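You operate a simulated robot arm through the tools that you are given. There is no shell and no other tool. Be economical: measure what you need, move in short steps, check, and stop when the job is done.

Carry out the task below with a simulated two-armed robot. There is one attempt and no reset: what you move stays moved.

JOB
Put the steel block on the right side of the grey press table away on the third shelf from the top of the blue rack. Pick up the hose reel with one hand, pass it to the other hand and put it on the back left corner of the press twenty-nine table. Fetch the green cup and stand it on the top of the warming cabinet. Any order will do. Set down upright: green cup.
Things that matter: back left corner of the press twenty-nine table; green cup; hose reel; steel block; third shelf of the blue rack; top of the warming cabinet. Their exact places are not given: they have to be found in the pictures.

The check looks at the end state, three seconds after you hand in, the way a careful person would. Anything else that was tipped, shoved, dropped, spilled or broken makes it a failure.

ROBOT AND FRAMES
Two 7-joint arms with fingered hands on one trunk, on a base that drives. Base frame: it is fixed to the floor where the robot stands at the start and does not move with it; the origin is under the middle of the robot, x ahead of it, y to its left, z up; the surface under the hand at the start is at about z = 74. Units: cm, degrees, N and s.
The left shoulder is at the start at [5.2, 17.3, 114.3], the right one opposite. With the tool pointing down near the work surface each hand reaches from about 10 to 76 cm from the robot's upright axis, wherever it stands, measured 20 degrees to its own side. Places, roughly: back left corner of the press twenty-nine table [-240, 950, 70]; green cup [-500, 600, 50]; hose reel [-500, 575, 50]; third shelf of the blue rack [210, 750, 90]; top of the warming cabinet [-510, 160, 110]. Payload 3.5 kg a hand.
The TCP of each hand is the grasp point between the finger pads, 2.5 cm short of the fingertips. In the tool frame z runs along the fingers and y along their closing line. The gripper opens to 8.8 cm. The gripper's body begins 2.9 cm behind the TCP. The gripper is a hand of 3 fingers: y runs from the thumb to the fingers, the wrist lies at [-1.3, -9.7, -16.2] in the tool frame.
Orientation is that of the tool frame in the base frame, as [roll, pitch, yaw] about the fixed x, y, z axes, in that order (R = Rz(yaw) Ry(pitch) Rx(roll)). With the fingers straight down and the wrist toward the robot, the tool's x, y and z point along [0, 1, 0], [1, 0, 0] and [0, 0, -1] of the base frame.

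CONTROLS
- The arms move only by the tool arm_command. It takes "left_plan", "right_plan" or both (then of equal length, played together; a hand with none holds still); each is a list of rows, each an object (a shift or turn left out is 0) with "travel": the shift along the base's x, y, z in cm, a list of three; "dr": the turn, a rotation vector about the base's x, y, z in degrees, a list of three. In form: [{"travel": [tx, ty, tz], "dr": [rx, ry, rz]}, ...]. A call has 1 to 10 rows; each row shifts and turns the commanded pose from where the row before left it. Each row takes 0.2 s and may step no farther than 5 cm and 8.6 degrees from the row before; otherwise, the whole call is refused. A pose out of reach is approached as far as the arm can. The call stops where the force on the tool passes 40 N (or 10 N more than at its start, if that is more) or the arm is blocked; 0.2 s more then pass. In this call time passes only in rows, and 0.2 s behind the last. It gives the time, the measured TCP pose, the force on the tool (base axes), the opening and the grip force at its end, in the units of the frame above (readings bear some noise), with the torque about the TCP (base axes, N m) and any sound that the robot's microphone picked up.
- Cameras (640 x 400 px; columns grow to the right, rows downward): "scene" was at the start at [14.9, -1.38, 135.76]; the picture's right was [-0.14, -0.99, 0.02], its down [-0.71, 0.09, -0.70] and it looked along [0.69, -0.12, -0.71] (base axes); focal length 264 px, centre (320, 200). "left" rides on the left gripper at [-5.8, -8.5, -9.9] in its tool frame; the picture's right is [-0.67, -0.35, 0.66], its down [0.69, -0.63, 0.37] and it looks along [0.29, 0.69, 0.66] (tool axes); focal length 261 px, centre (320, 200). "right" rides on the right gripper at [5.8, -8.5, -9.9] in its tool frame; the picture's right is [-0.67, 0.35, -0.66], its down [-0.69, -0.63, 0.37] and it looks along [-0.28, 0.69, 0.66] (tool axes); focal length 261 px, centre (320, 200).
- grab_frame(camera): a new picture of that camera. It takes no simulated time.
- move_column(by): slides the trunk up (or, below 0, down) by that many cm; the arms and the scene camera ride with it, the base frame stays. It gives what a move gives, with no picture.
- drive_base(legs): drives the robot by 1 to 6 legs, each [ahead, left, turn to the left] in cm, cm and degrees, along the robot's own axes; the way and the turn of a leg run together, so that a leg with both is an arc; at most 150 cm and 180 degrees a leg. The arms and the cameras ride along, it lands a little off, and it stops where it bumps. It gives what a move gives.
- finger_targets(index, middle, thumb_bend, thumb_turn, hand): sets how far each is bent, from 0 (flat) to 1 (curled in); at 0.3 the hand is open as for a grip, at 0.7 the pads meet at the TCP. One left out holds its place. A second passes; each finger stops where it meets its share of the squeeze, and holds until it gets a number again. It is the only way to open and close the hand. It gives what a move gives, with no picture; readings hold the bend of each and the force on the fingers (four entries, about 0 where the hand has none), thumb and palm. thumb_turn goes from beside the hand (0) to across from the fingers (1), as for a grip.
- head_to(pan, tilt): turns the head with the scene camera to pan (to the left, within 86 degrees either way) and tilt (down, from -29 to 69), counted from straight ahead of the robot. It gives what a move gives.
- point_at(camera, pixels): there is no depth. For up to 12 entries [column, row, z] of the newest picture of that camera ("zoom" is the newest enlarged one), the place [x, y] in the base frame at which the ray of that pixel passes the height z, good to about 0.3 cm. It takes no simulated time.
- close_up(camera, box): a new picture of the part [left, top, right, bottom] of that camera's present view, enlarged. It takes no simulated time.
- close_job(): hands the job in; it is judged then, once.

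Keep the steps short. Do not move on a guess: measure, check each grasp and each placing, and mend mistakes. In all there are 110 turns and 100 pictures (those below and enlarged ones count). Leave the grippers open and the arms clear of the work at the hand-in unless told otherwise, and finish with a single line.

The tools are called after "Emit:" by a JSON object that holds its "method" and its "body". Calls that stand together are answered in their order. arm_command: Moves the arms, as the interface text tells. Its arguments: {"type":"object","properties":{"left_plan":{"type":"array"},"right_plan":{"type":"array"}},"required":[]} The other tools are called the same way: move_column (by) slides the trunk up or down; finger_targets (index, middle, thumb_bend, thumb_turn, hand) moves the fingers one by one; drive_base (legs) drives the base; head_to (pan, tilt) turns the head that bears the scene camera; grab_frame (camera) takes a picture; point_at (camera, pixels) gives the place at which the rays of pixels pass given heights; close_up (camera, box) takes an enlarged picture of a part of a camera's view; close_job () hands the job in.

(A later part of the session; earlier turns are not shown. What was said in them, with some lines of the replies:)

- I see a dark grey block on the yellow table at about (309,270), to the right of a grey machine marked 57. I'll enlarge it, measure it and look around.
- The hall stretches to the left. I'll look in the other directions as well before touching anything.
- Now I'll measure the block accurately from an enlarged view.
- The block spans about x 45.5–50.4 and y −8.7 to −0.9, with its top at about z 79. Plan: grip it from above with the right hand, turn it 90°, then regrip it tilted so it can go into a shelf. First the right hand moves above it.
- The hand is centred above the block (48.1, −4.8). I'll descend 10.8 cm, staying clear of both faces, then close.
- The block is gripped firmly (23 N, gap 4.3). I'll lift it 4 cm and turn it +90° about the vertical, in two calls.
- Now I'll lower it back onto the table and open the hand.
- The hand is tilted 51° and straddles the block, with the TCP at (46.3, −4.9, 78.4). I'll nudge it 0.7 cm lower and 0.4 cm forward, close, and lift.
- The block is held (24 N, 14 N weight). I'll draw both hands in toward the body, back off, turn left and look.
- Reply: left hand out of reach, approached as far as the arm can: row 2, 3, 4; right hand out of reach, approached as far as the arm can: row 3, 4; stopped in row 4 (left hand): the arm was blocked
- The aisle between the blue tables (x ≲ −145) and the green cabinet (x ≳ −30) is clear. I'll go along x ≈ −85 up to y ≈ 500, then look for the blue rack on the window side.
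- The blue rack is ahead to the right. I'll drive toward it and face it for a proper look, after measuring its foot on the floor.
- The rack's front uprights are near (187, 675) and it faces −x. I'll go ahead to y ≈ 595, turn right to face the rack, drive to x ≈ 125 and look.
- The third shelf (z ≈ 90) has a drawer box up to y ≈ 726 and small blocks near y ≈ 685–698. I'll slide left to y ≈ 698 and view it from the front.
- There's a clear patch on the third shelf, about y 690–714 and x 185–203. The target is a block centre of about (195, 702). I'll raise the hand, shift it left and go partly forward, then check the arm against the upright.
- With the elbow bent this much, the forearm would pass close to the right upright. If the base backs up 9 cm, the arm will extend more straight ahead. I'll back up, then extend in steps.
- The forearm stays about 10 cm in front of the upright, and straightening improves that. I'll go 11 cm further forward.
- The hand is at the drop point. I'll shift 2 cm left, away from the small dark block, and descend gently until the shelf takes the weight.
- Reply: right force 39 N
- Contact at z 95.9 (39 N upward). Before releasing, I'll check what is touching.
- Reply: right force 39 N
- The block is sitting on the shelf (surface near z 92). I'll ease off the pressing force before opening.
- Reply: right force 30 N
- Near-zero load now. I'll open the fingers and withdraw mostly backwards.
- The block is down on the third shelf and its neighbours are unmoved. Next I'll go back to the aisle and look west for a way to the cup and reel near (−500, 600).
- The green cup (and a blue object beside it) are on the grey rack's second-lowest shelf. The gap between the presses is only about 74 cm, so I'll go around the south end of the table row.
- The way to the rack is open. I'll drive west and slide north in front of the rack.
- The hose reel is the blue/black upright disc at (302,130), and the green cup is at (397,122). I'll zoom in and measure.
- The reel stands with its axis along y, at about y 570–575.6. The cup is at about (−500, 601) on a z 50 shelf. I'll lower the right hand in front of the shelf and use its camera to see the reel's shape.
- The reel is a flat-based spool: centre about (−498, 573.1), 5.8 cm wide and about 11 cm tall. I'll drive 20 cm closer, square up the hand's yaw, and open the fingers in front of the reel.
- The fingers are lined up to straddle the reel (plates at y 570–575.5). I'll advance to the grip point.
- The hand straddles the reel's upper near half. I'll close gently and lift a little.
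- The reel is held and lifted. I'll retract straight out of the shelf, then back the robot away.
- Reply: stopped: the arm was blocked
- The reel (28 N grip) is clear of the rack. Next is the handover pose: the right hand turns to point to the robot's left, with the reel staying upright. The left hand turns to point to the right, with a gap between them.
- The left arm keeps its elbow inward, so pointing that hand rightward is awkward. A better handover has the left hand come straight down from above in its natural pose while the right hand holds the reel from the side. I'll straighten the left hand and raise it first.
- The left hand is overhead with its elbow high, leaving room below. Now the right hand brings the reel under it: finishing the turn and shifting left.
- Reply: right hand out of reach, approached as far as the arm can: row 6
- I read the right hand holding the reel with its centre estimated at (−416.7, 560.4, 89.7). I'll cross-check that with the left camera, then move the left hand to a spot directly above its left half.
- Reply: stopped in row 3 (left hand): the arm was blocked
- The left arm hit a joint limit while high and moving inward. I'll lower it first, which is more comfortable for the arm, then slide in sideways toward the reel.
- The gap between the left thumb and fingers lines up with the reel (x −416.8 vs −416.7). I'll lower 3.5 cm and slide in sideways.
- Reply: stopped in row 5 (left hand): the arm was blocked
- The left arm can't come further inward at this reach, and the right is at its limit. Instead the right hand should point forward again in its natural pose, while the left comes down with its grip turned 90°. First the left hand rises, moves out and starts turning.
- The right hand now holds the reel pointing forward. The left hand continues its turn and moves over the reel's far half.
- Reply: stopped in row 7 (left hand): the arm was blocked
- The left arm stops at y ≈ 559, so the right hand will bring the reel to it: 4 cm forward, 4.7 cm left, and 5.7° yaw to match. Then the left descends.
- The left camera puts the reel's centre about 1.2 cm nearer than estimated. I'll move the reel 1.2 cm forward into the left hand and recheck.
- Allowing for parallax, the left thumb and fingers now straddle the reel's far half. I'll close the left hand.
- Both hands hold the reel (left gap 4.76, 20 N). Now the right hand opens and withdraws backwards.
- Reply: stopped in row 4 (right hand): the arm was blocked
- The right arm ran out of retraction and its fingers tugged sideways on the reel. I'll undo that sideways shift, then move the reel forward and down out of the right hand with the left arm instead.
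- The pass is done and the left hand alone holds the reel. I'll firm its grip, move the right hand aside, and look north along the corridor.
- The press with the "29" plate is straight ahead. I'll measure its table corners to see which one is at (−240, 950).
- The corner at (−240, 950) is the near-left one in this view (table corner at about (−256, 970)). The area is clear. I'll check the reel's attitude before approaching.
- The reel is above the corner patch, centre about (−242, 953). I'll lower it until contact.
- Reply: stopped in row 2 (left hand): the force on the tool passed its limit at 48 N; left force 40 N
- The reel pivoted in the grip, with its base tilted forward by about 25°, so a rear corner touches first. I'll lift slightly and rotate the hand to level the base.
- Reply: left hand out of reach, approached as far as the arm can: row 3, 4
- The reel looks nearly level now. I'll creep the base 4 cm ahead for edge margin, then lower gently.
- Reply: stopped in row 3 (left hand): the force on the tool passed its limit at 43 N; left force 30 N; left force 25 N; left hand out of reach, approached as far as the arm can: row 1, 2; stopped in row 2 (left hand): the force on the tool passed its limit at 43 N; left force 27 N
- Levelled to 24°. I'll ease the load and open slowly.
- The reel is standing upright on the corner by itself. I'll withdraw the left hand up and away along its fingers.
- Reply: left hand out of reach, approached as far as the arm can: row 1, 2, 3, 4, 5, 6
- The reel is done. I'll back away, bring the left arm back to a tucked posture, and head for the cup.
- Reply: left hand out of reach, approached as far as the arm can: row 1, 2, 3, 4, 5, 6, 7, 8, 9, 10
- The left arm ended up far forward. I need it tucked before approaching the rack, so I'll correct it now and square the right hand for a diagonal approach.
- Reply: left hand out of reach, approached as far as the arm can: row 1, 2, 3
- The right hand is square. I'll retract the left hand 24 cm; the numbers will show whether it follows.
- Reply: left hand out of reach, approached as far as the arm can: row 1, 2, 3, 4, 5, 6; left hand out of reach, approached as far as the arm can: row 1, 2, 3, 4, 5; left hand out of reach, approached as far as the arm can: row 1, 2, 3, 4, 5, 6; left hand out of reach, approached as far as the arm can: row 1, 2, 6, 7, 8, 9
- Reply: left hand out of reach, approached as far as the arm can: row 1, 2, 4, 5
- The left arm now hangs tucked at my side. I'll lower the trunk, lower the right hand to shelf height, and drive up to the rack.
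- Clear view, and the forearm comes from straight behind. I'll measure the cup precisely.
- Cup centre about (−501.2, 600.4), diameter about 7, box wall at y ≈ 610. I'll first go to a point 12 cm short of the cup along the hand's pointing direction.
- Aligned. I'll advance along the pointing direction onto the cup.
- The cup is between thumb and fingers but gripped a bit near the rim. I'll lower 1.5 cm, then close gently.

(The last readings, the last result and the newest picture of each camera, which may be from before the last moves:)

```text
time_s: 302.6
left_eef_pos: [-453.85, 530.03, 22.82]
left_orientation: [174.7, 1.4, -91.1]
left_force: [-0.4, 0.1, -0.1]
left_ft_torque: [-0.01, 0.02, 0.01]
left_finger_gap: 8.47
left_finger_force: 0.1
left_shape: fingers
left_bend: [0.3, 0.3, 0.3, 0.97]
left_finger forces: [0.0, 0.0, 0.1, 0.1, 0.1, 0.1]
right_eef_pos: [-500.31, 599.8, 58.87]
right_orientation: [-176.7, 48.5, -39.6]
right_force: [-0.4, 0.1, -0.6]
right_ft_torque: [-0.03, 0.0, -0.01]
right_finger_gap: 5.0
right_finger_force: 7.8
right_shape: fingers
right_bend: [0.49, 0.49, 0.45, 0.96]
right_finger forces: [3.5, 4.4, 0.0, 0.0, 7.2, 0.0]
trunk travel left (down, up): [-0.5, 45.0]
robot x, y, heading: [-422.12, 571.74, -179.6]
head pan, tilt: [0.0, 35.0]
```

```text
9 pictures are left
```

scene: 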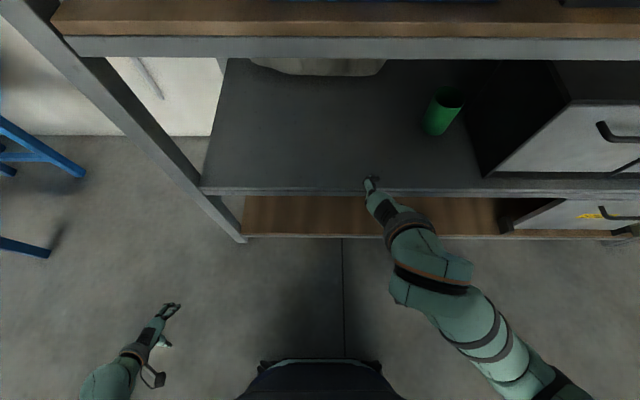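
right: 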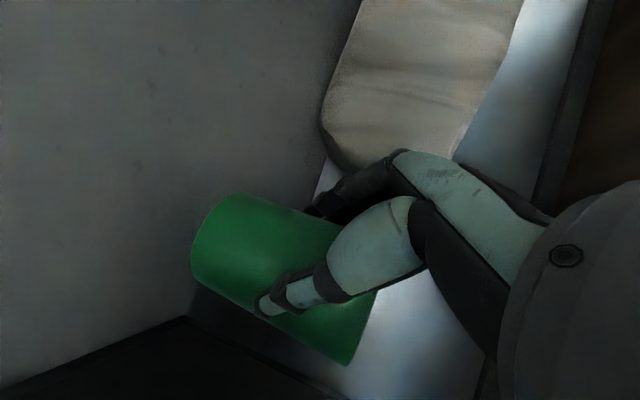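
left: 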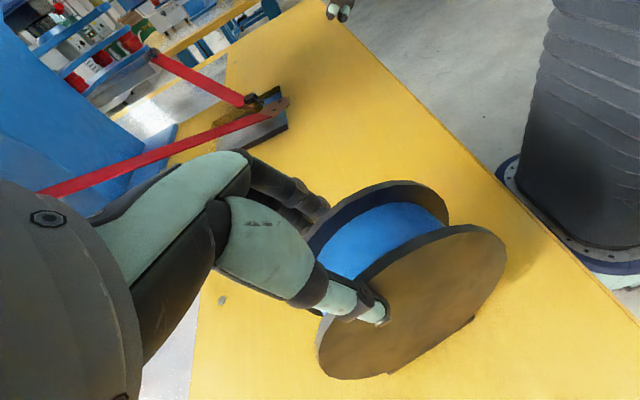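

The cup is held upright and lifted. I'll firm the grip slightly and retract along the same path out of the shelf.

Emit:
{"method": "finger_targets", "body": {"hand": "right", "index": 0.6, "middle": 0.6, "thumb_bend": 0.58}}

Emit:
{"method": "arm_command", "body": {"right_plan": [{"travel": [2.2, -2.1, 0.3]}, {"travel": [2.2, -2.1, 0.3]}, {"travel": [2.2, -2.1, 0]}, {"travel": [2.5, -2, 0]}, {"travel": [4, -1.5, 0]}, {"travel": [4, -1.5, 0]}, {"travel": [4, -1.5, 0]}, {"travel": [4, -1, 0]}]}}

Emit:
{"method": "drive_base", "body": {"legs": [[-50, 0, 0]]}}

Emit:
{"method": "move_column", "body": {"by": 30}}

```text
time_s: 303.6
left_eef_pos: [-453.95, 530.02, 22.6]
left_orientation: [174.7, 1.4, -90.9]
left_force: [-0.3, -0.3, 0.7]
left_ft_torque: [-0.02, 0.01, -0.03]
left_finger_gap: 8.43
left_finger_force: 0.1
left_shape: fingers
left_bend: [0.3, 0.3, 0.3, 0.97]
left_finger forces: [0.0, 0.0, 0.0, 0.0, 0.1, 0.1]
right_eef_pos: [-500.42, 599.7, 58.88]
right_orientation: [-176.7, 48.4, -39.7]
right_force: [-0.5, 0.3, -0.7]
right_ft_torque: [-0.02, -0.02, 0.01]
right_finger_gap: 4.92
right_finger_force: 10.6
right_shape: fingers
right_bend: [0.52, 0.52, 0.43, 0.96]
right_finger forces: [4.8, 5.9, 0.0, 0.1, 9.7, 0.1]
trunk travel left (down, up): [-0.5, 45.0]
robot x, y, heading: [-422.14, 571.9, -179.9]
head pan, tilt: [0.0, 35.0]
```

```text
time_s: 305.4
left_eef_pos: [-453.88, 530.1, 22.75]
left_orientation: [174.6, 1.2, -90.9]
left_force: [0.2, -0.4, -0.7]
left_ft_torque: [0.04, -0.01, -0.02]
left_finger_gap: 8.47
left_finger_force: 0.0
left_shape: fingers
left_bend: [0.3, 0.3, 0.3, 0.97]
left_finger forces: [0.1, 0.0, 0.0, 0.0, 0.0, 0.0]
right_eef_pos: [-475.5, 586.22, 59.53]
right_orientation: [-176.7, 48.6, -39.7]
right_force: [0.6, -0.1, 0.3]
right_ft_torque: [0.01, -0.01, -0.04]
right_finger_gap: 4.86
right_finger_force: 9.6
right_shape: fingers
right_bend: [0.52, 0.53, 0.44, 0.96]
right_finger forces: [4.6, 5.5, 0.0, 0.2, 9.2, 0.0]
trunk travel left (down, up): [-0.5, 45.0]
robot x, y, heading: [-422.05, 571.78, -179.6]
head pan, tilt: [0.0, 35.0]
```

```text
time_s: 308.4
left_eef_pos: [-404.45, 530.64, 22.71]
left_orientation: [174.6, 1.4, -92.2]
left_force: [0.4, 0.6, 0.2]
left_ft_torque: [0.02, 0.0, 0.02]
left_finger_gap: 8.45
left_finger_force: 0.0
left_shape: fingers
left_bend: [0.3, 0.3, 0.3, 0.97]
left_finger forces: [0.1, 0.0, 0.0, 0.1, 0.1, 0.0]
right_eef_pos: [-424.87, 587.14, 59.51]
right_orientation: [-176.8, 48.6, -41.1]
right_force: [0.1, -0.7, -0.1]
right_ft_torque: [0.0, -0.02, -0.02]
right_finger_gap: 4.89
right_finger_force: 9.4
right_shape: fingers
right_bend: [0.52, 0.53, 0.44, 0.96]
right_finger forces: [4.6, 5.4, 0.1, 0.0, 9.2, 0.0]
trunk travel left (down, up): [-0.5, 45.0]
robot x, y, heading: [-372.01, 571.58, 179.0]
head pan, tilt: [0.0, 35.0]
```

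```text
time_s: 311.4
left_eef_pos: [-409.77, 530.79, 57.89]
left_orientation: [166.7, 1.2, -92.3]
left_force: [0.0, 0.3, 0.4]
left_ft_torque: [-0.01, 0.02, -0.02]
left_finger_gap: 8.46
left_finger_force: 0.1
left_shape: fingers
left_bend: [0.3, 0.3, 0.3, 0.97]
left_finger forces: [0.0, 0.0, 0.1, 0.1, 0.0, 0.0]
right_eef_pos: [-424.76, 587.25, 89.43]
right_orientation: [-176.8, 48.5, -41.1]
right_force: [-0.5, -0.1, -0.6]
right_ft_torque: [0.0, -0.04, -0.01]
right_finger_gap: 4.85
right_finger_force: 9.4
right_shape: fingers
right_bend: [0.52, 0.53, 0.44, 0.96]
right_finger forces: [4.4, 5.4, 0.0, 0.1, 8.9, 0.0]
trunk travel left (down, up): [-30.5, 15.0]
robot x, y, heading: [-371.99, 571.44, 178.9]
head pan, tilt: [0.0, 35.0]
```

The cup is out. I'll raise it to about z 118, then slide south toward the warming cabinet (front face near x ≈ −475), staying clear of the bench and the blue trolley.

Emit:
{"method": "arm_command", "body": {"right_plan": [{"travel": [0.3, 0, 3.7]}, {"travel": [0.3, 0, 3.7]}, {"travel": [0.3, 0, 3.7]}, {"travel": [0.3, 0, 3.7]}, {"travel": [0.3, 0, 3.7]}, {"travel": [0, 0, 3.7]}, {"travel": [0, 0, 3.7]}, {"travel": [0, 0, 3.7]}]}}

Emit:
{"method": "drive_base", "body": {"legs": [[20, 120, 1.1], [0, 130, 0]]}}

Emit:
{"method": "head_to", "body": {"pan": 40, "tilt": 18}}

Emit:
{"method": "grab_frame", "body": {"camera": "scene"}}

```text
time_s: 313.2
left_eef_pos: [-409.75, 530.72, 57.84]
left_orientation: [166.6, 1.2, -92.4]
left_force: [0.1, -0.2, -0.6]
left_ft_torque: [-0.03, -0.01, 0.01]
left_finger_gap: 8.45
left_finger_force: 0.0
left_shape: fingers
left_bend: [0.3, 0.3, 0.3, 0.97]
left_finger forces: [0.0, 0.0, 0.1, 0.1, 0.0, 0.0]
right_eef_pos: [-423.45, 587.65, 118.99]
right_orientation: [-175.9, 49.0, -41.0]
right_force: [0.3, 0.3, -0.9]
right_ft_torque: [-0.03, -0.04, -0.02]
right_finger_gap: 4.75
right_finger_force: 8.6
right_shape: fingers
right_bend: [0.53, 0.53, 0.45, 0.96]
right_finger forces: [4.2, 4.9, 0.0, 0.0, 8.6, 0.1]
trunk travel left (down, up): [-30.5, 15.0]
robot x, y, heading: [-372.03, 571.69, 179.3]
head pan, tilt: [0.0, 35.0]
```

```text
time_s: 325.6
left_eef_pos: [-436.11, 277.15, 57.99]
left_orientation: [166.5, 1.2, -92.0]
left_force: [0.3, -0.1, -0.4]
left_ft_torque: [-0.02, 0.01, 0.03]
left_finger_gap: 8.45
left_finger_force: 0.1
left_shape: fingers
left_bend: [0.3, 0.3, 0.3, 0.97]
left_finger forces: [0.1, 0.0, 0.0, 0.0, 0.0, 0.0]
right_eef_pos: [-450.35, 333.88, 119.02]
right_orientation: [-176.4, 48.9, -40.7]
right_force: [-0.8, -0.1, -0.6]
right_ft_torque: [-0.02, -0.03, 0.02]
right_finger_gap: 4.73
right_finger_force: 9.0
right_shape: fingers
right_bend: [0.53, 0.53, 0.45, 0.96]
right_finger forces: [4.2, 5.0, 0.0, 0.0, 8.6, 0.1]
trunk travel left (down, up): [-30.5, 15.0]
robot x, y, heading: [-398.66, 318.37, 179.7]
head pan, tilt: [0.0, 35.0]
```

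```text
time_s: 326.7
left_eef_pos: [-436.13, 277.06, 58.07]
left_orientation: [166.6, 1.3, -91.9]
left_force: [-0.4, -0.6, -0.3]
left_ft_torque: [0.02, -0.04, -0.02]
left_finger_gap: 8.43
left_finger_force: 0.0
left_shape: fingers
left_bend: [0.3, 0.3, 0.3, 0.97]
left_finger forces: [0.1, 0.0, 0.1, 0.0, 0.0, 0.0]
right_eef_pos: [-450.31, 334.0, 119.03]
right_orientation: [-176.5, 49.2, -41.0]
right_force: [-0.8, 0.2, -0.6]
right_ft_torque: [-0.02, 0.0, 0.0]
right_finger_gap: 4.72
right_finger_force: 9.1
right_shape: fingers
right_bend: [0.53, 0.53, 0.45, 0.96]
right_finger forces: [4.3, 5.0, 0.0, 0.0, 8.5, 0.0]
trunk travel left (down, up): [-30.5, 15.0]
robot x, y, heading: [-398.58, 318.28, 179.9]
head pan, tilt: [40.0, 18.0]
```

```text
8 pictures are left
```

scene: 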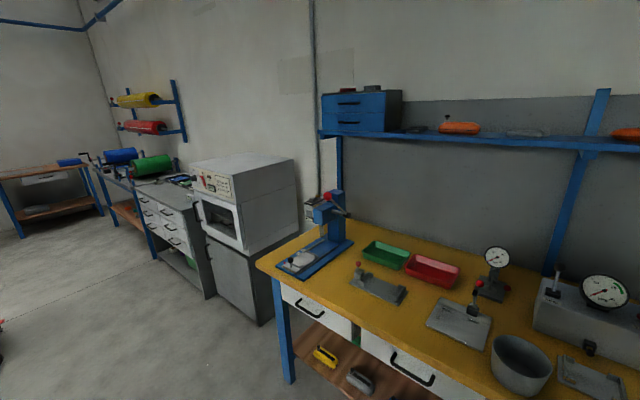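

I see the warming cabinet with its empty top at about (190–295, 152–178). I'll measure the top.

Emit:
{"method": "point_at", "body": {"camera": "scene", "pixels": [[190, 163, 110], [231, 177, 110], [296, 160, 110], [247, 153, 110], [258, 326, 0], [205, 298, 0], [258, 265, 74]]}}

Emit:
{"method": "close_up", "body": {"camera": "scene", "box": [170, 130, 320, 260]}}

```text
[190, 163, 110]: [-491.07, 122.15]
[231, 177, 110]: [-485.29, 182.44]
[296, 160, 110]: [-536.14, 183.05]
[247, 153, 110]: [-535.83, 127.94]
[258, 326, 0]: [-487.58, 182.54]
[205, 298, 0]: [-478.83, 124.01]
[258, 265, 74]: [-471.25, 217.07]
```

```text
3.08 times, centred on (245, 195) of scene
```

zoom: 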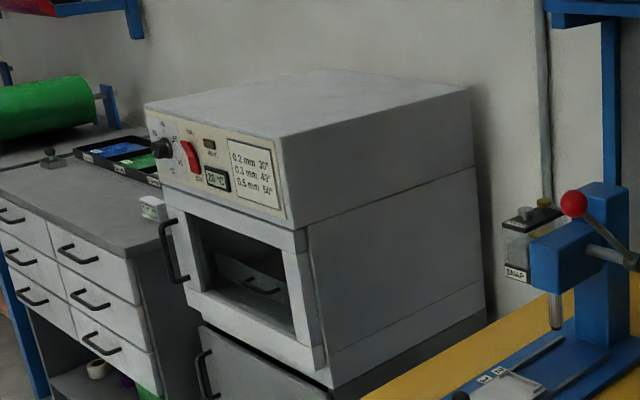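

The cabinet top spans x −487…−536 and y 124…183. The target is a cup at about (−500, 155). I'll slide south to y ≈ 139, then move ahead.

Emit:
{"method": "drive_base", "body": {"legs": [[0, 110, 0], [0, 69, 0]]}}

Emit:
{"method": "head_to", "body": {"pan": -5, "tilt": 25}}

Emit:
{"method": "grab_frame", "body": {"camera": "scene"}}

```text
time_s: 335.8
left_eef_pos: [-435.57, 95.6, 57.92]
left_orientation: [166.5, 1.3, -90.8]
left_force: [-0.1, -0.3, -1.0]
left_ft_torque: [0.05, 0.02, 0.01]
left_finger_gap: 8.45
left_finger_force: 0.1
left_shape: fingers
left_bend: [0.3, 0.3, 0.3, 0.97]
left_finger forces: [0.0, 0.0, 0.0, 0.0, 0.0, 0.0]
right_eef_pos: [-450.79, 152.08, 119.0]
right_orientation: [-176.4, 49.0, -40.0]
right_force: [0.5, 0.0, -0.9]
right_ft_torque: [0.01, -0.01, -0.02]
right_finger_gap: 4.74
right_finger_force: 8.8
right_shape: fingers
right_bend: [0.53, 0.53, 0.45, 0.96]
right_finger forces: [4.2, 4.9, 0.0, 0.0, 8.6, 0.1]
trunk travel left (down, up): [-30.5, 15.0]
robot x, y, heading: [-399.12, 137.37, -179.5]
head pan, tilt: [40.0, 18.0]
```

```text
time_s: 336.9
left_eef_pos: [-435.61, 95.67, 57.96]
left_orientation: [166.7, 1.3, -90.8]
left_force: [-0.5, 0.0, 0.0]
left_ft_torque: [0.0, -0.01, 0.01]
left_finger_gap: 8.47
left_finger_force: 0.0
left_shape: fingers
left_bend: [0.3, 0.3, 0.3, 0.97]
left_finger forces: [0.0, 0.1, 0.1, 0.0, 0.0, 0.0]
right_eef_pos: [-450.89, 152.22, 119.11]
right_orientation: [-176.2, 49.0, -39.7]
right_force: [0.4, 0.1, -0.6]
right_ft_torque: [-0.02, -0.02, 0.01]
right_finger_gap: 4.75
right_finger_force: 9.3
right_shape: fingers
right_bend: [0.53, 0.53, 0.45, 0.96]
right_finger forces: [4.3, 5.0, 0.0, 0.0, 8.5, 0.1]
trunk travel left (down, up): [-30.5, 15.0]
robot x, y, heading: [-398.67, 137.32, -179.4]
head pan, tilt: [-5.0, 25.0]
```

```text
6 pictures are left
```

scene: 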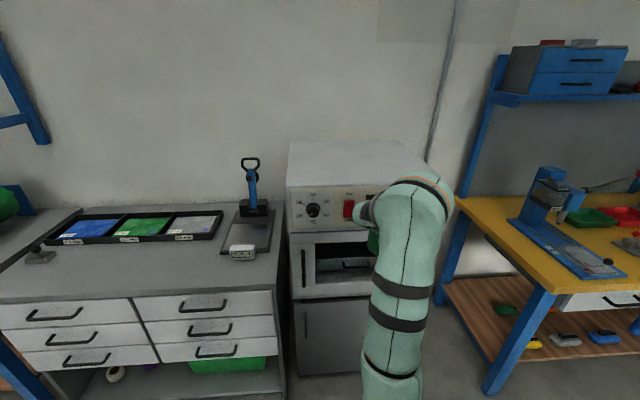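

Emit:
{"method": "point_at", "body": {"camera": "scene", "pixels": [[135, 299, 80], [270, 290, 80], [290, 187, 110], [288, 143, 110], [400, 142, 110], [285, 398, 30]]}}

Emit:
{"method": "drive_base", "body": {"legs": [[22, 0, 0]]}}

Emit:
{"method": "arm_command", "body": {"right_plan": [{"travel": [-3, 0.4, 0]}, {"travel": [-3.5, 0.4, 0]}, {"travel": [-3.5, 0.4, 0]}, {"travel": [-3.5, 0.4, 0]}, {"travel": [-3.5, 0.4, 0]}, {"travel": [-3.5, 0.4, 0]}, {"travel": [-3.5, 0.2, 0]}]}}

Emit:
{"method": "grab_frame", "body": {"camera": "right"}}

```text
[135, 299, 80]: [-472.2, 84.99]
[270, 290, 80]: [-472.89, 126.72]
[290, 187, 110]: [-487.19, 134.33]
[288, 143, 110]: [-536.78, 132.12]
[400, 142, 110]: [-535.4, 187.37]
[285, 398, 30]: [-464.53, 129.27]
```

```text
time_s: 338.6
left_eef_pos: [-457.49, 95.23, 57.93]
left_orientation: [166.7, 1.1, -90.7]
left_force: [0.4, 0.1, 0.4]
left_ft_torque: [-0.02, 0.01, -0.02]
left_finger_gap: 8.48
left_finger_force: 0.0
left_shape: fingers
left_bend: [0.3, 0.3, 0.3, 0.97]
left_finger forces: [0.1, 0.0, 0.0, 0.0, 0.1, 0.1]
right_eef_pos: [-472.96, 151.74, 119.09]
right_orientation: [-176.4, 49.0, -39.9]
right_force: [0.2, -0.4, -0.6]
right_ft_torque: [-0.01, -0.01, 0.02]
right_finger_gap: 4.76
right_finger_force: 8.8
right_shape: fingers
right_bend: [0.53, 0.53, 0.45, 0.96]
right_finger forces: [4.1, 5.1, 0.0, 0.1, 8.5, 0.1]
trunk travel left (down, up): [-30.5, 15.0]
robot x, y, heading: [-420.77, 137.25, -179.2]
head pan, tilt: [-5.0, 25.0]
```

```text
time_s: 340.2
left_eef_pos: [-457.57, 95.23, 57.79]
left_orientation: [166.6, 1.3, -90.8]
left_force: [-0.2, 0.9, 1.1]
left_ft_torque: [-0.03, -0.01, 0.01]
left_finger_gap: 8.43
left_finger_force: 0.1
left_shape: fingers
left_bend: [0.3, 0.3, 0.3, 0.97]
left_finger forces: [0.0, 0.0, 0.1, 0.1, 0.0, 0.1]
right_eef_pos: [-497.4, 154.23, 119.18]
right_orientation: [-176.2, 49.1, -39.5]
right_force: [0.3, -0.5, -1.3]
right_ft_torque: [-0.04, -0.01, -0.04]
right_finger_gap: 4.33
right_finger_force: 5.7
right_shape: fingers
right_bend: [0.52, 0.6, 0.49, 0.97]
right_finger forces: [5.5, 0.0, 0.0, 0.0, 5.3, 0.0]
trunk travel left (down, up): [-30.5, 15.0]
robot x, y, heading: [-420.8, 137.34, -179.3]
head pan, tilt: [-5.0, 25.0]
```

```text
5 pictures are left
```

right: 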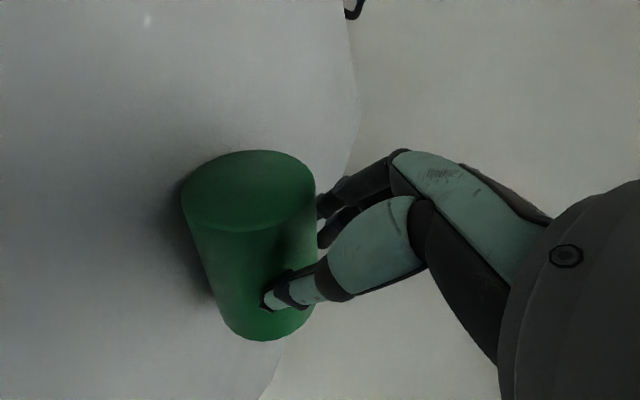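

The cup tipped back in the grip: its base caught the cabinet edge, and its axis is now nearly horizontal with the base toward me. I'll back out above the front edge and turn the hand to face straight in. Then I can use the cabinet's front edge to push the cup upright again before placing it.

Emit:
{"method": "arm_command", "body": {"right_plan": [{"travel": [0, 0, 2]}, {"travel": [2, 1.7, 0], "dr": [0, 0, 7.3]}, {"travel": [2, 1.7, 0], "dr": [0, 0, 7.3]}, {"travel": [2.2, 1.7, 0], "dr": [0, 0, 7.3]}, {"travel": [2.2, 1.7, 0], "dr": [0, 0, 7.3]}, {"travel": [2.2, 1.7, 0], "dr": [0, 0, 7.3]}, {"travel": [2.2, 1.5, 0], "dr": [0, 0, 7.3]}]}}

Emit:
{"method": "grab_frame", "body": {"camera": "right"}}

```text
time_s: 341.8
left_eef_pos: [-457.58, 95.25, 58.0]
left_orientation: [166.6, 1.2, -90.6]
left_force: [0.0, 0.2, -0.3]
left_ft_torque: [-0.03, -0.02, 0.0]
left_finger_gap: 8.46
left_finger_force: 0.1
left_shape: fingers
left_bend: [0.3, 0.3, 0.3, 0.97]
left_finger forces: [0.0, 0.0, 0.0, 0.0, 0.1, 0.1]
right_eef_pos: [-484.38, 164.53, 120.85]
right_orientation: [-176.3, 49.0, 4.3]
right_force: [0.4, -0.3, 0.3]
right_ft_torque: [0.0, -0.02, -0.02]
right_finger_gap: 4.3
right_finger_force: 5.2
right_shape: fingers
right_bend: [0.52, 0.6, 0.49, 0.97]
right_finger forces: [5.5, 0.1, 0.1, 0.0, 5.1, 0.1]
trunk travel left (down, up): [-30.5, 15.0]
robot x, y, heading: [-421.05, 137.33, -179.3]
head pan, tilt: [-5.0, 25.0]
```

```text
4 pictures are left
```

right: 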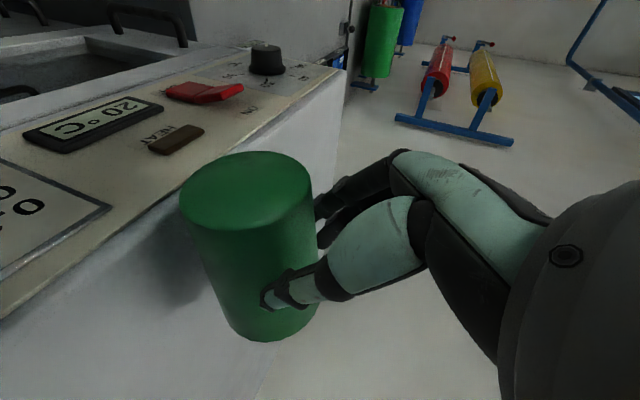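

The view confirms the cup lies horizontally in the grip, base toward me. I'll measure the top front edge from this picture before using it.

Emit:
{"method": "point_at", "body": {"camera": "right", "pixels": [[20, 305, 110], [150, 210, 110], [330, 82, 110], [345, 70, 110], [250, 205, 116], [270, 300, 118]]}}

```text
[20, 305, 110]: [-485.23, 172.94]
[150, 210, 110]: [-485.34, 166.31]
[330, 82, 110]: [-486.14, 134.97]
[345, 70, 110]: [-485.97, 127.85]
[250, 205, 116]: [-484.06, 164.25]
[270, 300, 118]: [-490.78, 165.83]
```

The edge is at x ≈ −485.3. I'll roll the cup upright against it: back slightly, down along an arc, then press lightly against the flat front.

Emit:
{"method": "arm_command", "body": {"right_plan": [{"travel": [3.4, 0, -2]}, {"travel": [0, 0, -2]}, {"travel": [0, 0, -1.8]}, {"travel": [0.7, 0, -1]}, {"travel": [0.7, 0, -1]}, {"travel": [0.2, 0, -1.2]}, {"travel": [0.1, 0, -1.2]}, {"travel": [-0.4, 0, -1.1]}, {"travel": [-0.5, 0, -1.1]}]}}

Emit:
{"method": "grab_frame", "body": {"camera": "right"}}

```text
time_s: 342.6
left_eef_pos: [-457.41, 95.19, 58.11]
left_orientation: [166.3, 1.4, -90.8]
left_force: [-1.7, 0.3, 0.1]
left_ft_torque: [0.02, 0.02, -0.01]
left_finger_gap: 8.46
left_finger_force: 0.1
left_shape: fingers
left_bend: [0.3, 0.3, 0.3, 0.97]
left_finger forces: [0.0, 0.0, 0.0, 0.0, 0.1, 0.1]
right_eef_pos: [-480.18, 163.63, 117.03]
right_orientation: [-176.8, 50.4, 4.1]
right_force: [15.3, -7.2, 34.6]
right_ft_torque: [0.19, 0.69, 0.04]
right_finger_gap: 4.88
right_finger_force: 19.2
right_shape: fingers
right_bend: [0.53, 0.53, 0.45, 1.0]
right_finger forces: [5.7, 13.8, 0.0, 0.0, 18.7, 0.1]
trunk travel left (down, up): [-30.5, 15.0]
robot x, y, heading: [-420.78, 137.4, -179.1]
head pan, tilt: [-5.0, 25.0]
stopped in row 3 (right hand): the force on the tool passed its limit at 44 N (the readings are from after the stop); the commanded pose is now the measured one
```

```text
3 pictures are left
```

right: 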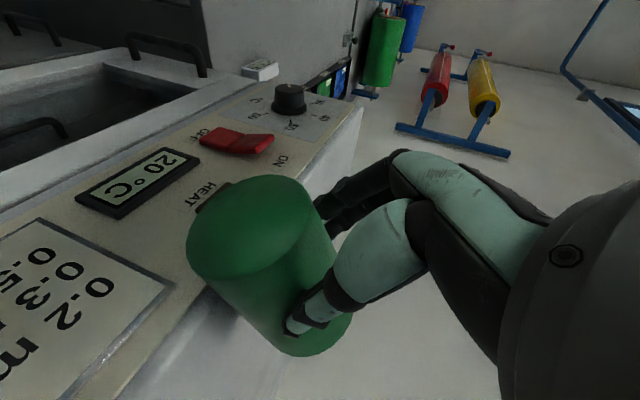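

It's working: the middle finger is back in contact and the cup has rolled partway. I'll ease back and continue the arc in small steps.

Emit:
{"method": "arm_command", "body": {"right_plan": [{"travel": [1.0, 0, 0.3]}, {"travel": [0.5, 0, -0.8]}, {"travel": [0.2, 0, -0.8]}, {"travel": [0, 0, -0.8]}, {"travel": [0, 0, -0.8]}, {"travel": [-0.2, 0, -0.8]}, {"travel": [-0.3, 0, -0.8]}]}}

```text
time_s: 344.2
left_eef_pos: [-457.3, 95.24, 58.18]
left_orientation: [166.2, 1.3, -90.8]
left_force: [-0.5, -0.1, -0.2]
left_ft_torque: [0.04, -0.05, 0.0]
left_finger_gap: 8.44
left_finger_force: 0.0
left_shape: fingers
left_bend: [0.3, 0.3, 0.3, 0.97]
left_finger forces: [0.0, 0.0, 0.0, 0.0, 0.0, 0.0]
right_eef_pos: [-479.27, 164.09, 111.95]
right_orientation: [-176.8, 49.9, 3.9]
right_force: [27.0, 0.6, 2.9]
right_ft_torque: [0.06, -0.42, -0.5]
right_finger_gap: 5.41
right_finger_force: 16.8
right_shape: fingers
right_bend: [0.52, 0.55, 0.44, 0.87]
right_finger forces: [6.1, 5.4, 0.0, 0.0, 22.5, 0.0]
trunk travel left (down, up): [-30.5, 15.0]
robot x, y, heading: [-420.7, 137.23, -179.3]
head pan, tilt: [-5.0, 25.0]
```

The force is now purely horizontal (27 N), as if the cup wall lies flat against the front face. I'll back off 2 cm, rise, and check its attitude.

Emit:
{"method": "arm_command", "body": {"right_plan": [{"travel": [1.5, 0, 0]}, {"travel": [3, 0, 1]}, {"travel": [3, 0, 2]}, {"travel": [0, 0, 3]}]}}

Emit:
{"method": "grab_frame", "body": {"camera": "right"}}

```text
time_s: 345.2
left_eef_pos: [-457.56, 95.25, 57.86]
left_orientation: [166.6, 1.2, -90.7]
left_force: [0.9, -0.3, 0.0]
left_ft_torque: [0.0, 0.01, 0.02]
left_finger_gap: 8.43
left_finger_force: 0.0
left_shape: fingers
left_bend: [0.3, 0.3, 0.3, 0.97]
left_finger forces: [0.1, 0.0, 0.1, 0.2, 0.1, 0.0]
right_eef_pos: [-472.14, 164.12, 117.8]
right_orientation: [-176.5, 49.6, 4.1]
right_force: [-0.4, -0.4, -0.9]
right_ft_torque: [-0.02, -0.02, -0.05]
right_finger_gap: 5.23
right_finger_force: 11.5
right_shape: fingers
right_bend: [0.52, 0.53, 0.44, 0.95]
right_finger forces: [5.1, 6.8, 0.0, 0.0, 11.3, 0.0]
trunk travel left (down, up): [-30.5, 15.0]
robot x, y, heading: [-420.98, 137.42, -179.2]
head pan, tilt: [-5.0, 25.0]
```

```text
2 pictures are left
```

right: 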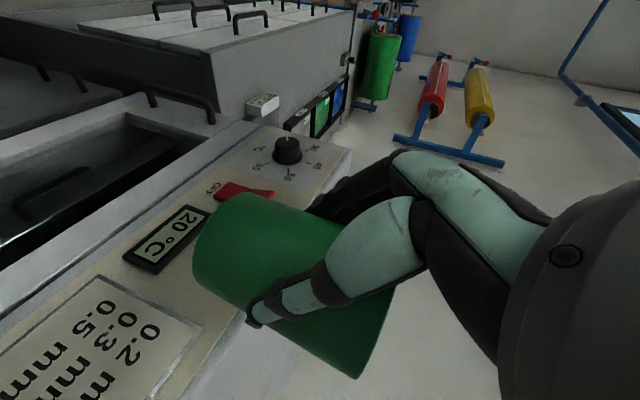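

The picture matches the original upright grasp again. I'll firm the grip, rise well above the top (cup base about 9 cm clear), move in, and then descend cautiously.

Emit:
{"method": "finger_targets", "body": {"hand": "right", "index": 0.66, "middle": 0.66, "thumb_bend": 0.6}}

Emit:
{"method": "arm_command", "body": {"right_plan": [{"travel": [0, -1, 3.5]}, {"travel": [0, -1, 3.5]}, {"travel": [-4, -1, 0]}, {"travel": [-4, -1, 0]}, {"travel": [-4, -1, 0]}, {"travel": [-4, 0, 0]}, {"travel": [-3.5, 0, 0]}, {"travel": [-3, 0, 0]}]}}

Emit:
{"method": "arm_command", "body": {"right_plan": [{"travel": [0, 0, -1.5]}, {"travel": [0, 0, -1.5]}, {"travel": [0, 0, -1.2]}]}}

```text
time_s: 346.2
left_eef_pos: [-457.6, 95.25, 57.88]
left_orientation: [166.6, 1.3, -90.8]
left_force: [0.4, 0.0, -1.0]
left_ft_torque: [-0.03, -0.01, 0.02]
left_finger_gap: 8.46
left_finger_force: 0.0
left_shape: fingers
left_bend: [0.3, 0.3, 0.3, 0.97]
left_finger forces: [0.0, 0.0, 0.0, 0.0, 0.1, 0.1]
right_eef_pos: [-472.0, 164.22, 117.76]
right_orientation: [-176.5, 49.6, 4.2]
right_force: [-0.4, 0.0, -1.2]
right_ft_torque: [-0.05, 0.01, -0.02]
right_finger_gap: 5.19
right_finger_force: 13.9
right_shape: fingers
right_bend: [0.55, 0.56, 0.41, 0.95]
right_finger forces: [6.4, 8.0, 0.1, 0.0, 14.0, 0.0]
trunk travel left (down, up): [-30.5, 15.0]
robot x, y, heading: [-420.89, 137.08, -179.1]
head pan, tilt: [-5.0, 25.0]
```

```text
time_s: 348.0
left_eef_pos: [-457.64, 95.08, 57.88]
left_orientation: [166.6, 1.4, -90.7]
left_force: [-1.0, 0.1, 0.1]
left_ft_torque: [0.01, -0.03, -0.01]
left_finger_gap: 8.44
left_finger_force: 0.0
left_shape: fingers
left_bend: [0.3, 0.3, 0.3, 0.97]
left_finger forces: [0.0, 0.1, 0.1, 0.0, 0.0, 0.1]
right_eef_pos: [-494.38, 158.84, 124.66]
right_orientation: [-176.4, 49.6, 4.4]
right_force: [-0.2, -0.4, -0.5]
right_ft_torque: [0.01, -0.03, -0.02]
right_finger_gap: 5.11
right_finger_force: 13.0
right_shape: fingers
right_bend: [0.55, 0.56, 0.41, 0.95]
right_finger forces: [6.2, 7.5, 0.0, 0.0, 13.2, 0.1]
right hand out of reach, approached as far as the arm can: row 8
trunk travel left (down, up): [-30.5, 15.0]
robot x, y, heading: [-420.95, 137.29, -179.5]
head pan, tilt: [-5.0, 25.0]
```

```text
time_s: 348.8
left_eef_pos: [-457.57, 95.22, 57.93]
left_orientation: [166.6, 1.3, -90.7]
left_force: [-1.0, 0.4, -0.4]
left_ft_torque: [0.02, -0.01, -0.05]
left_finger_gap: 8.45
left_finger_force: 0.1
left_shape: fingers
left_bend: [0.3, 0.3, 0.3, 0.97]
left_finger forces: [0.0, 0.0, 0.0, 0.0, 0.1, 0.1]
right_eef_pos: [-494.35, 158.95, 120.5]
right_orientation: [-176.7, 49.6, 4.0]
right_force: [-1.0, -0.8, 0.1]
right_ft_torque: [-0.02, -0.02, 0.01]
right_finger_gap: 5.13
right_finger_force: 13.3
right_shape: fingers
right_bend: [0.55, 0.56, 0.41, 0.95]
right_finger forces: [6.0, 7.5, 0.0, 0.0, 13.1, 0.0]
trunk travel left (down, up): [-30.5, 15.0]
robot x, y, heading: [-420.59, 137.16, -179.0]
head pan, tilt: [-5.0, 25.0]
```

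Still firm with no contact at 120.5. I'll go down in small steps.

Emit:
{"method": "arm_command", "body": {"right_plan": [{"travel": [0, 0, -0.6]}, {"travel": [0, 0, -0.6]}, {"travel": [0, 0, -0.6]}]}}

```text
time_s: 349.6
left_eef_pos: [-457.58, 95.26, 57.98]
left_orientation: [166.6, 1.2, -90.7]
left_force: [0.2, -0.4, 1.1]
left_ft_torque: [0.0, -0.03, 0.03]
left_finger_gap: 8.46
left_finger_force: 0.1
left_shape: fingers
left_bend: [0.3, 0.3, 0.3, 0.97]
left_finger forces: [0.0, 0.0, 0.0, 0.0, 0.0, 0.0]
right_eef_pos: [-494.2, 158.99, 118.46]
right_orientation: [-176.6, 49.6, 4.1]
right_force: [1.0, 0.2, -0.7]
right_ft_torque: [-0.03, 0.02, -0.02]
right_finger_gap: 5.1
right_finger_force: 13.4
right_shape: fingers
right_bend: [0.55, 0.56, 0.41, 0.95]
right_finger forces: [6.1, 7.5, 0.1, 0.1, 13.1, 0.0]
trunk travel left (down, up): [-30.5, 15.0]
robot x, y, heading: [-420.61, 137.55, -179.1]
head pan, tilt: [-5.0, 25.0]
```

Emit:
{"method": "arm_command", "body": {"right_plan": [{"travel": [0, 0, -0.5]}, {"travel": [0, 0, -0.5]}, {"travel": [0, 0, -0.5]}]}}

```text
time_s: 350.4
left_eef_pos: [-457.4, 95.23, 58.08]
left_orientation: [166.4, 1.3, -90.8]
left_force: [0.3, 0.0, -0.8]
left_ft_torque: [0.03, 0.0, 0.03]
left_finger_gap: 8.46
left_finger_force: 0.0
left_shape: fingers
left_bend: [0.3, 0.3, 0.3, 0.97]
left_finger forces: [0.0, 0.0, 0.1, 0.0, 0.1, 0.0]
right_eef_pos: [-494.03, 158.75, 117.41]
right_orientation: [-176.6, 50.0, 4.2]
right_force: [1.8, 0.3, 16.2]
right_ft_torque: [0.13, 0.28, -0.09]
right_finger_gap: 5.09
right_finger_force: 13.3
right_shape: fingers
right_bend: [0.57, 0.57, 0.4, 0.99]
right_finger forces: [6.0, 7.0, 0.1, 0.0, 13.5, 0.1]
trunk travel left (down, up): [-30.5, 15.0]
robot x, y, heading: [-420.94, 137.17, -179.2]
head pan, tilt: [-5.0, 25.0]
```

The cup base touches down at TCP 117.4 (16 N). I'll ease the load and check with one picture before releasing.

Emit:
{"method": "arm_command", "body": {"right_plan": [{"travel": [0, 0, 0.3]}, {}]}}

Emit:
{"method": "grab_frame", "body": {"camera": "right"}}

```text
time_s: 351.0
left_eef_pos: [-457.4, 95.14, 58.04]
left_orientation: [166.5, 1.3, -90.7]
left_force: [0.2, -0.3, 0.1]
left_ft_torque: [0.01, 0.02, -0.01]
left_finger_gap: 8.47
left_finger_force: 0.1
left_shape: fingers
left_bend: [0.3, 0.3, 0.3, 0.97]
left_finger forces: [0.0, 0.1, 0.0, 0.0, 0.0, 0.1]
right_eef_pos: [-494.16, 158.79, 117.41]
right_orientation: [-176.6, 49.9, 4.3]
right_force: [3.1, -1.2, 12.0]
right_ft_torque: [0.09, 0.19, -0.08]
right_finger_gap: 5.08
right_finger_force: 12.9
right_shape: fingers
right_bend: [0.57, 0.57, 0.4, 0.98]
right_finger forces: [6.0, 7.2, 0.0, 0.0, 12.6, 0.1]
trunk travel left (down, up): [-30.5, 15.0]
robot x, y, heading: [-420.96, 137.49, -179.1]
head pan, tilt: [-5.0, 25.0]
```

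```text
1 pictures are left
```

right: 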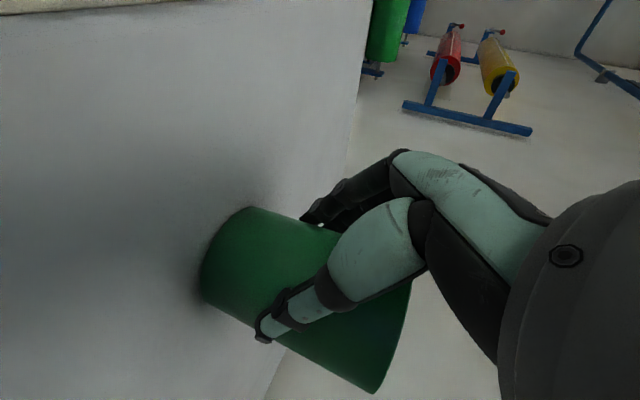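

The base sits flat against the surface and the cup leans at most 2–3°, which will settle. I'll release in two stages, then withdraw straight back along the finger direction.

Emit:
{"method": "arm_command", "body": {"right_plan": [{"travel": [0, 0, 0.3]}, {}]}}

Emit:
{"method": "finger_targets", "body": {"hand": "right", "index": 0.47, "middle": 0.47, "thumb_bend": 0.37}}

Emit:
{"method": "finger_targets", "body": {"hand": "right", "index": 0.28, "middle": 0.28, "thumb_bend": 0.28}}

Emit:
{"method": "arm_command", "body": {"right_plan": [{"travel": [1.0, 0, 0.6]}, {"travel": [1.5, 0.1, 1.0]}, {"travel": [2.5, 0.2, 1.5]}, {"travel": [3.5, 0.2, 2]}, {"travel": [4, 0.3, 2]}, {"travel": [4, 0.3, 1]}]}}

```text
time_s: 351.6
left_eef_pos: [-457.64, 95.19, 57.93]
left_orientation: [166.5, 1.2, -90.8]
left_force: [0.0, 0.2, -0.2]
left_ft_torque: [-0.02, 0.0, -0.01]
left_finger_gap: 8.45
left_finger_force: 0.1
left_shape: fingers
left_bend: [0.3, 0.3, 0.3, 0.97]
left_finger forces: [0.0, 0.0, 0.1, 0.0, 0.0, 0.0]
right_eef_pos: [-494.31, 158.92, 117.54]
right_orientation: [-176.6, 49.5, 4.1]
right_force: [0.8, -0.2, 4.1]
right_ft_torque: [0.06, 0.07, -0.01]
right_finger_gap: 5.04
right_finger_force: 11.5
right_shape: fingers
right_bend: [0.57, 0.57, 0.4, 0.98]
right_finger forces: [5.4, 7.0, 0.0, 0.0, 11.0, 0.1]
trunk travel left (down, up): [-30.5, 15.0]
robot x, y, heading: [-420.87, 137.17, -179.4]
head pan, tilt: [-5.0, 25.0]
```

```text
time_s: 352.6
left_eef_pos: [-457.55, 95.33, 57.88]
left_orientation: [166.6, 1.2, -90.7]
left_force: [-0.7, 0.7, -0.1]
left_ft_torque: [-0.01, 0.04, 0.02]
left_finger_gap: 8.44
left_finger_force: 0.0
left_shape: fingers
left_bend: [0.3, 0.3, 0.3, 0.97]
left_finger forces: [0.1, 0.1, 0.1, 0.0, 0.0, 0.1]
right_eef_pos: [-494.38, 158.95, 117.54]
right_orientation: [-176.4, 49.6, 4.2]
right_force: [0.1, 0.1, -0.2]
right_ft_torque: [-0.01, 0.0, -0.03]
right_finger_gap: 5.97
right_finger_force: 0.3
right_shape: fingers
right_bend: [0.47, 0.47, 0.37, 0.98]
right_finger forces: [0.0, 0.1, 0.0, 0.0, 0.1, 0.0]
trunk travel left (down, up): [-30.5, 15.0]
robot x, y, heading: [-420.74, 137.2, -179.1]
head pan, tilt: [-5.0, 25.0]
```

```text
time_s: 353.6
left_eef_pos: [-457.64, 95.19, 58.01]
left_orientation: [166.5, 1.3, -90.7]
left_force: [-0.3, 0.6, 1.1]
left_ft_torque: [-0.01, -0.02, 0.05]
left_finger_gap: 8.48
left_finger_force: 0.1
left_shape: fingers
left_bend: [0.3, 0.3, 0.3, 0.97]
left_finger forces: [0.1, 0.1, 0.1, 0.1, 0.0, 0.0]
right_eef_pos: [-494.45, 158.86, 117.66]
right_orientation: [-176.5, 49.5, 4.2]
right_force: [0.0, 0.6, 0.0]
right_ft_torque: [-0.04, 0.02, 0.03]
right_finger_gap: 8.8
right_finger_force: 0.1
right_shape: fingers
right_bend: [0.28, 0.28, 0.28, 0.98]
right_finger forces: [0.0, 0.0, 0.1, 0.0, 0.1, 0.0]
trunk travel left (down, up): [-30.5, 15.0]
robot x, y, heading: [-420.92, 137.49, -179.3]
head pan, tilt: [-5.0, 25.0]
```

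```text
time_s: 355.0
left_eef_pos: [-457.53, 95.32, 58.04]
left_orientation: [166.4, 1.2, -90.7]
left_force: [0.6, -0.6, 1.0]
left_ft_torque: [0.0, 0.01, -0.01]
left_finger_gap: 8.46
left_finger_force: 0.1
left_shape: fingers
left_bend: [0.3, 0.3, 0.3, 0.97]
left_finger forces: [0.0, 0.0, 0.1, 0.0, 0.0, 0.0]
right_eef_pos: [-477.54, 159.8, 125.54]
right_orientation: [-176.9, 49.6, 3.8]
right_force: [-0.2, -0.2, 0.5]
right_ft_torque: [0.04, 0.02, 0.02]
right_finger_gap: 8.82
right_finger_force: 0.0
right_shape: fingers
right_bend: [0.28, 0.28, 0.28, 0.98]
right_finger forces: [0.0, 0.0, 0.0, 0.0, 0.0, 0.0]
trunk travel left (down, up): [-30.5, 15.0]
robot x, y, heading: [-420.68, 137.26, -179.1]
head pan, tilt: [-5.0, 25.0]
```

The hand is clear with no forces. I'll back the robot away and use the last picture to confirm the cup stands upright.

Emit:
{"method": "drive_base", "body": {"legs": [[-30, 0, 0]]}}

Emit:
{"method": "arm_command", "body": {"right_plan": [{"travel": [0, 4, -2]}, {"travel": [0, 4, -2]}, {"travel": [0, 4, -2]}, {"travel": [0, 4, -2]}]}}

Emit:
{"method": "close_up", "body": {"camera": "scene", "box": [240, 80, 480, 240]}}

```text
time_s: 357.1
left_eef_pos: [-427.36, 95.71, 57.93]
left_orientation: [166.7, 1.2, -90.9]
left_force: [-0.3, 0.4, -0.8]
left_ft_torque: [0.01, -0.02, -0.02]
left_finger_gap: 8.44
left_finger_force: 0.1
left_shape: fingers
left_bend: [0.3, 0.3, 0.3, 0.97]
left_finger forces: [0.1, 0.0, 0.0, 0.0, 0.1, 0.0]
right_eef_pos: [-447.36, 160.34, 125.21]
right_orientation: [-176.5, 49.5, 4.0]
right_force: [0.1, -0.5, 0.1]
right_ft_torque: [0.01, -0.03, 0.0]
right_finger_gap: 8.83
right_finger_force: 0.0
right_shape: fingers
right_bend: [0.28, 0.28, 0.28, 0.98]
right_finger forces: [0.0, 0.0, 0.0, 0.1, 0.0, 0.0]
trunk travel left (down, up): [-30.5, 15.0]
robot x, y, heading: [-390.37, 137.62, -179.1]
head pan, tilt: [-5.0, 25.0]
```

```text
time_s: 358.1
left_eef_pos: [-427.3, 95.71, 57.93]
left_orientation: [166.6, 1.2, -90.9]
left_force: [-0.1, -1.1, 0.4]
left_ft_torque: [0.03, 0.01, -0.01]
left_finger_gap: 8.46
left_finger_force: 0.0
left_shape: fingers
left_bend: [0.3, 0.3, 0.3, 0.97]
left_finger forces: [0.1, 0.0, 0.0, 0.0, 0.1, 0.0]
right_eef_pos: [-447.11, 176.42, 117.34]
right_orientation: [-176.6, 49.7, 3.9]
right_force: [0.1, 0.0, 0.1]
right_ft_torque: [0.0, -0.01, -0.01]
right_finger_gap: 8.82
right_finger_force: 0.1
right_shape: fingers
right_bend: [0.28, 0.28, 0.28, 0.98]
right_finger forces: [0.1, 0.1, 0.0, 0.0, 0.0, 0.0]
trunk travel left (down, up): [-30.5, 15.0]
robot x, y, heading: [-390.41, 137.76, -179.5]
head pan, tilt: [-5.0, 25.0]
```

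```text
2.50 times, centred on (360, 160) of scene
```

zoom: 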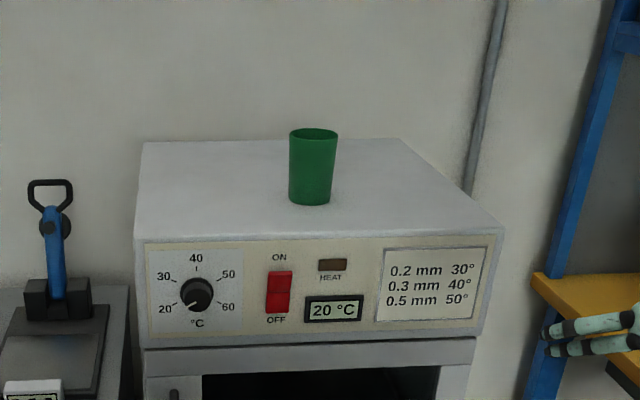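

The cup stands upright on the warming cabinet. The block and reel are in place, both hands are open and the arms are clear, so I'm handing in.

Emit:
{"method": "close_job", "body": {}}

```text
The job is handed in.
```

All three jobs are done: the steel block is on the blue rack's third shelf, the hose reel was passed from right hand to left and stands on the back left corner of the press 29 table, and the green cup, which tipped in the grip against the cabinet's front edge and was righted there, stands upright on the warming cabinet.
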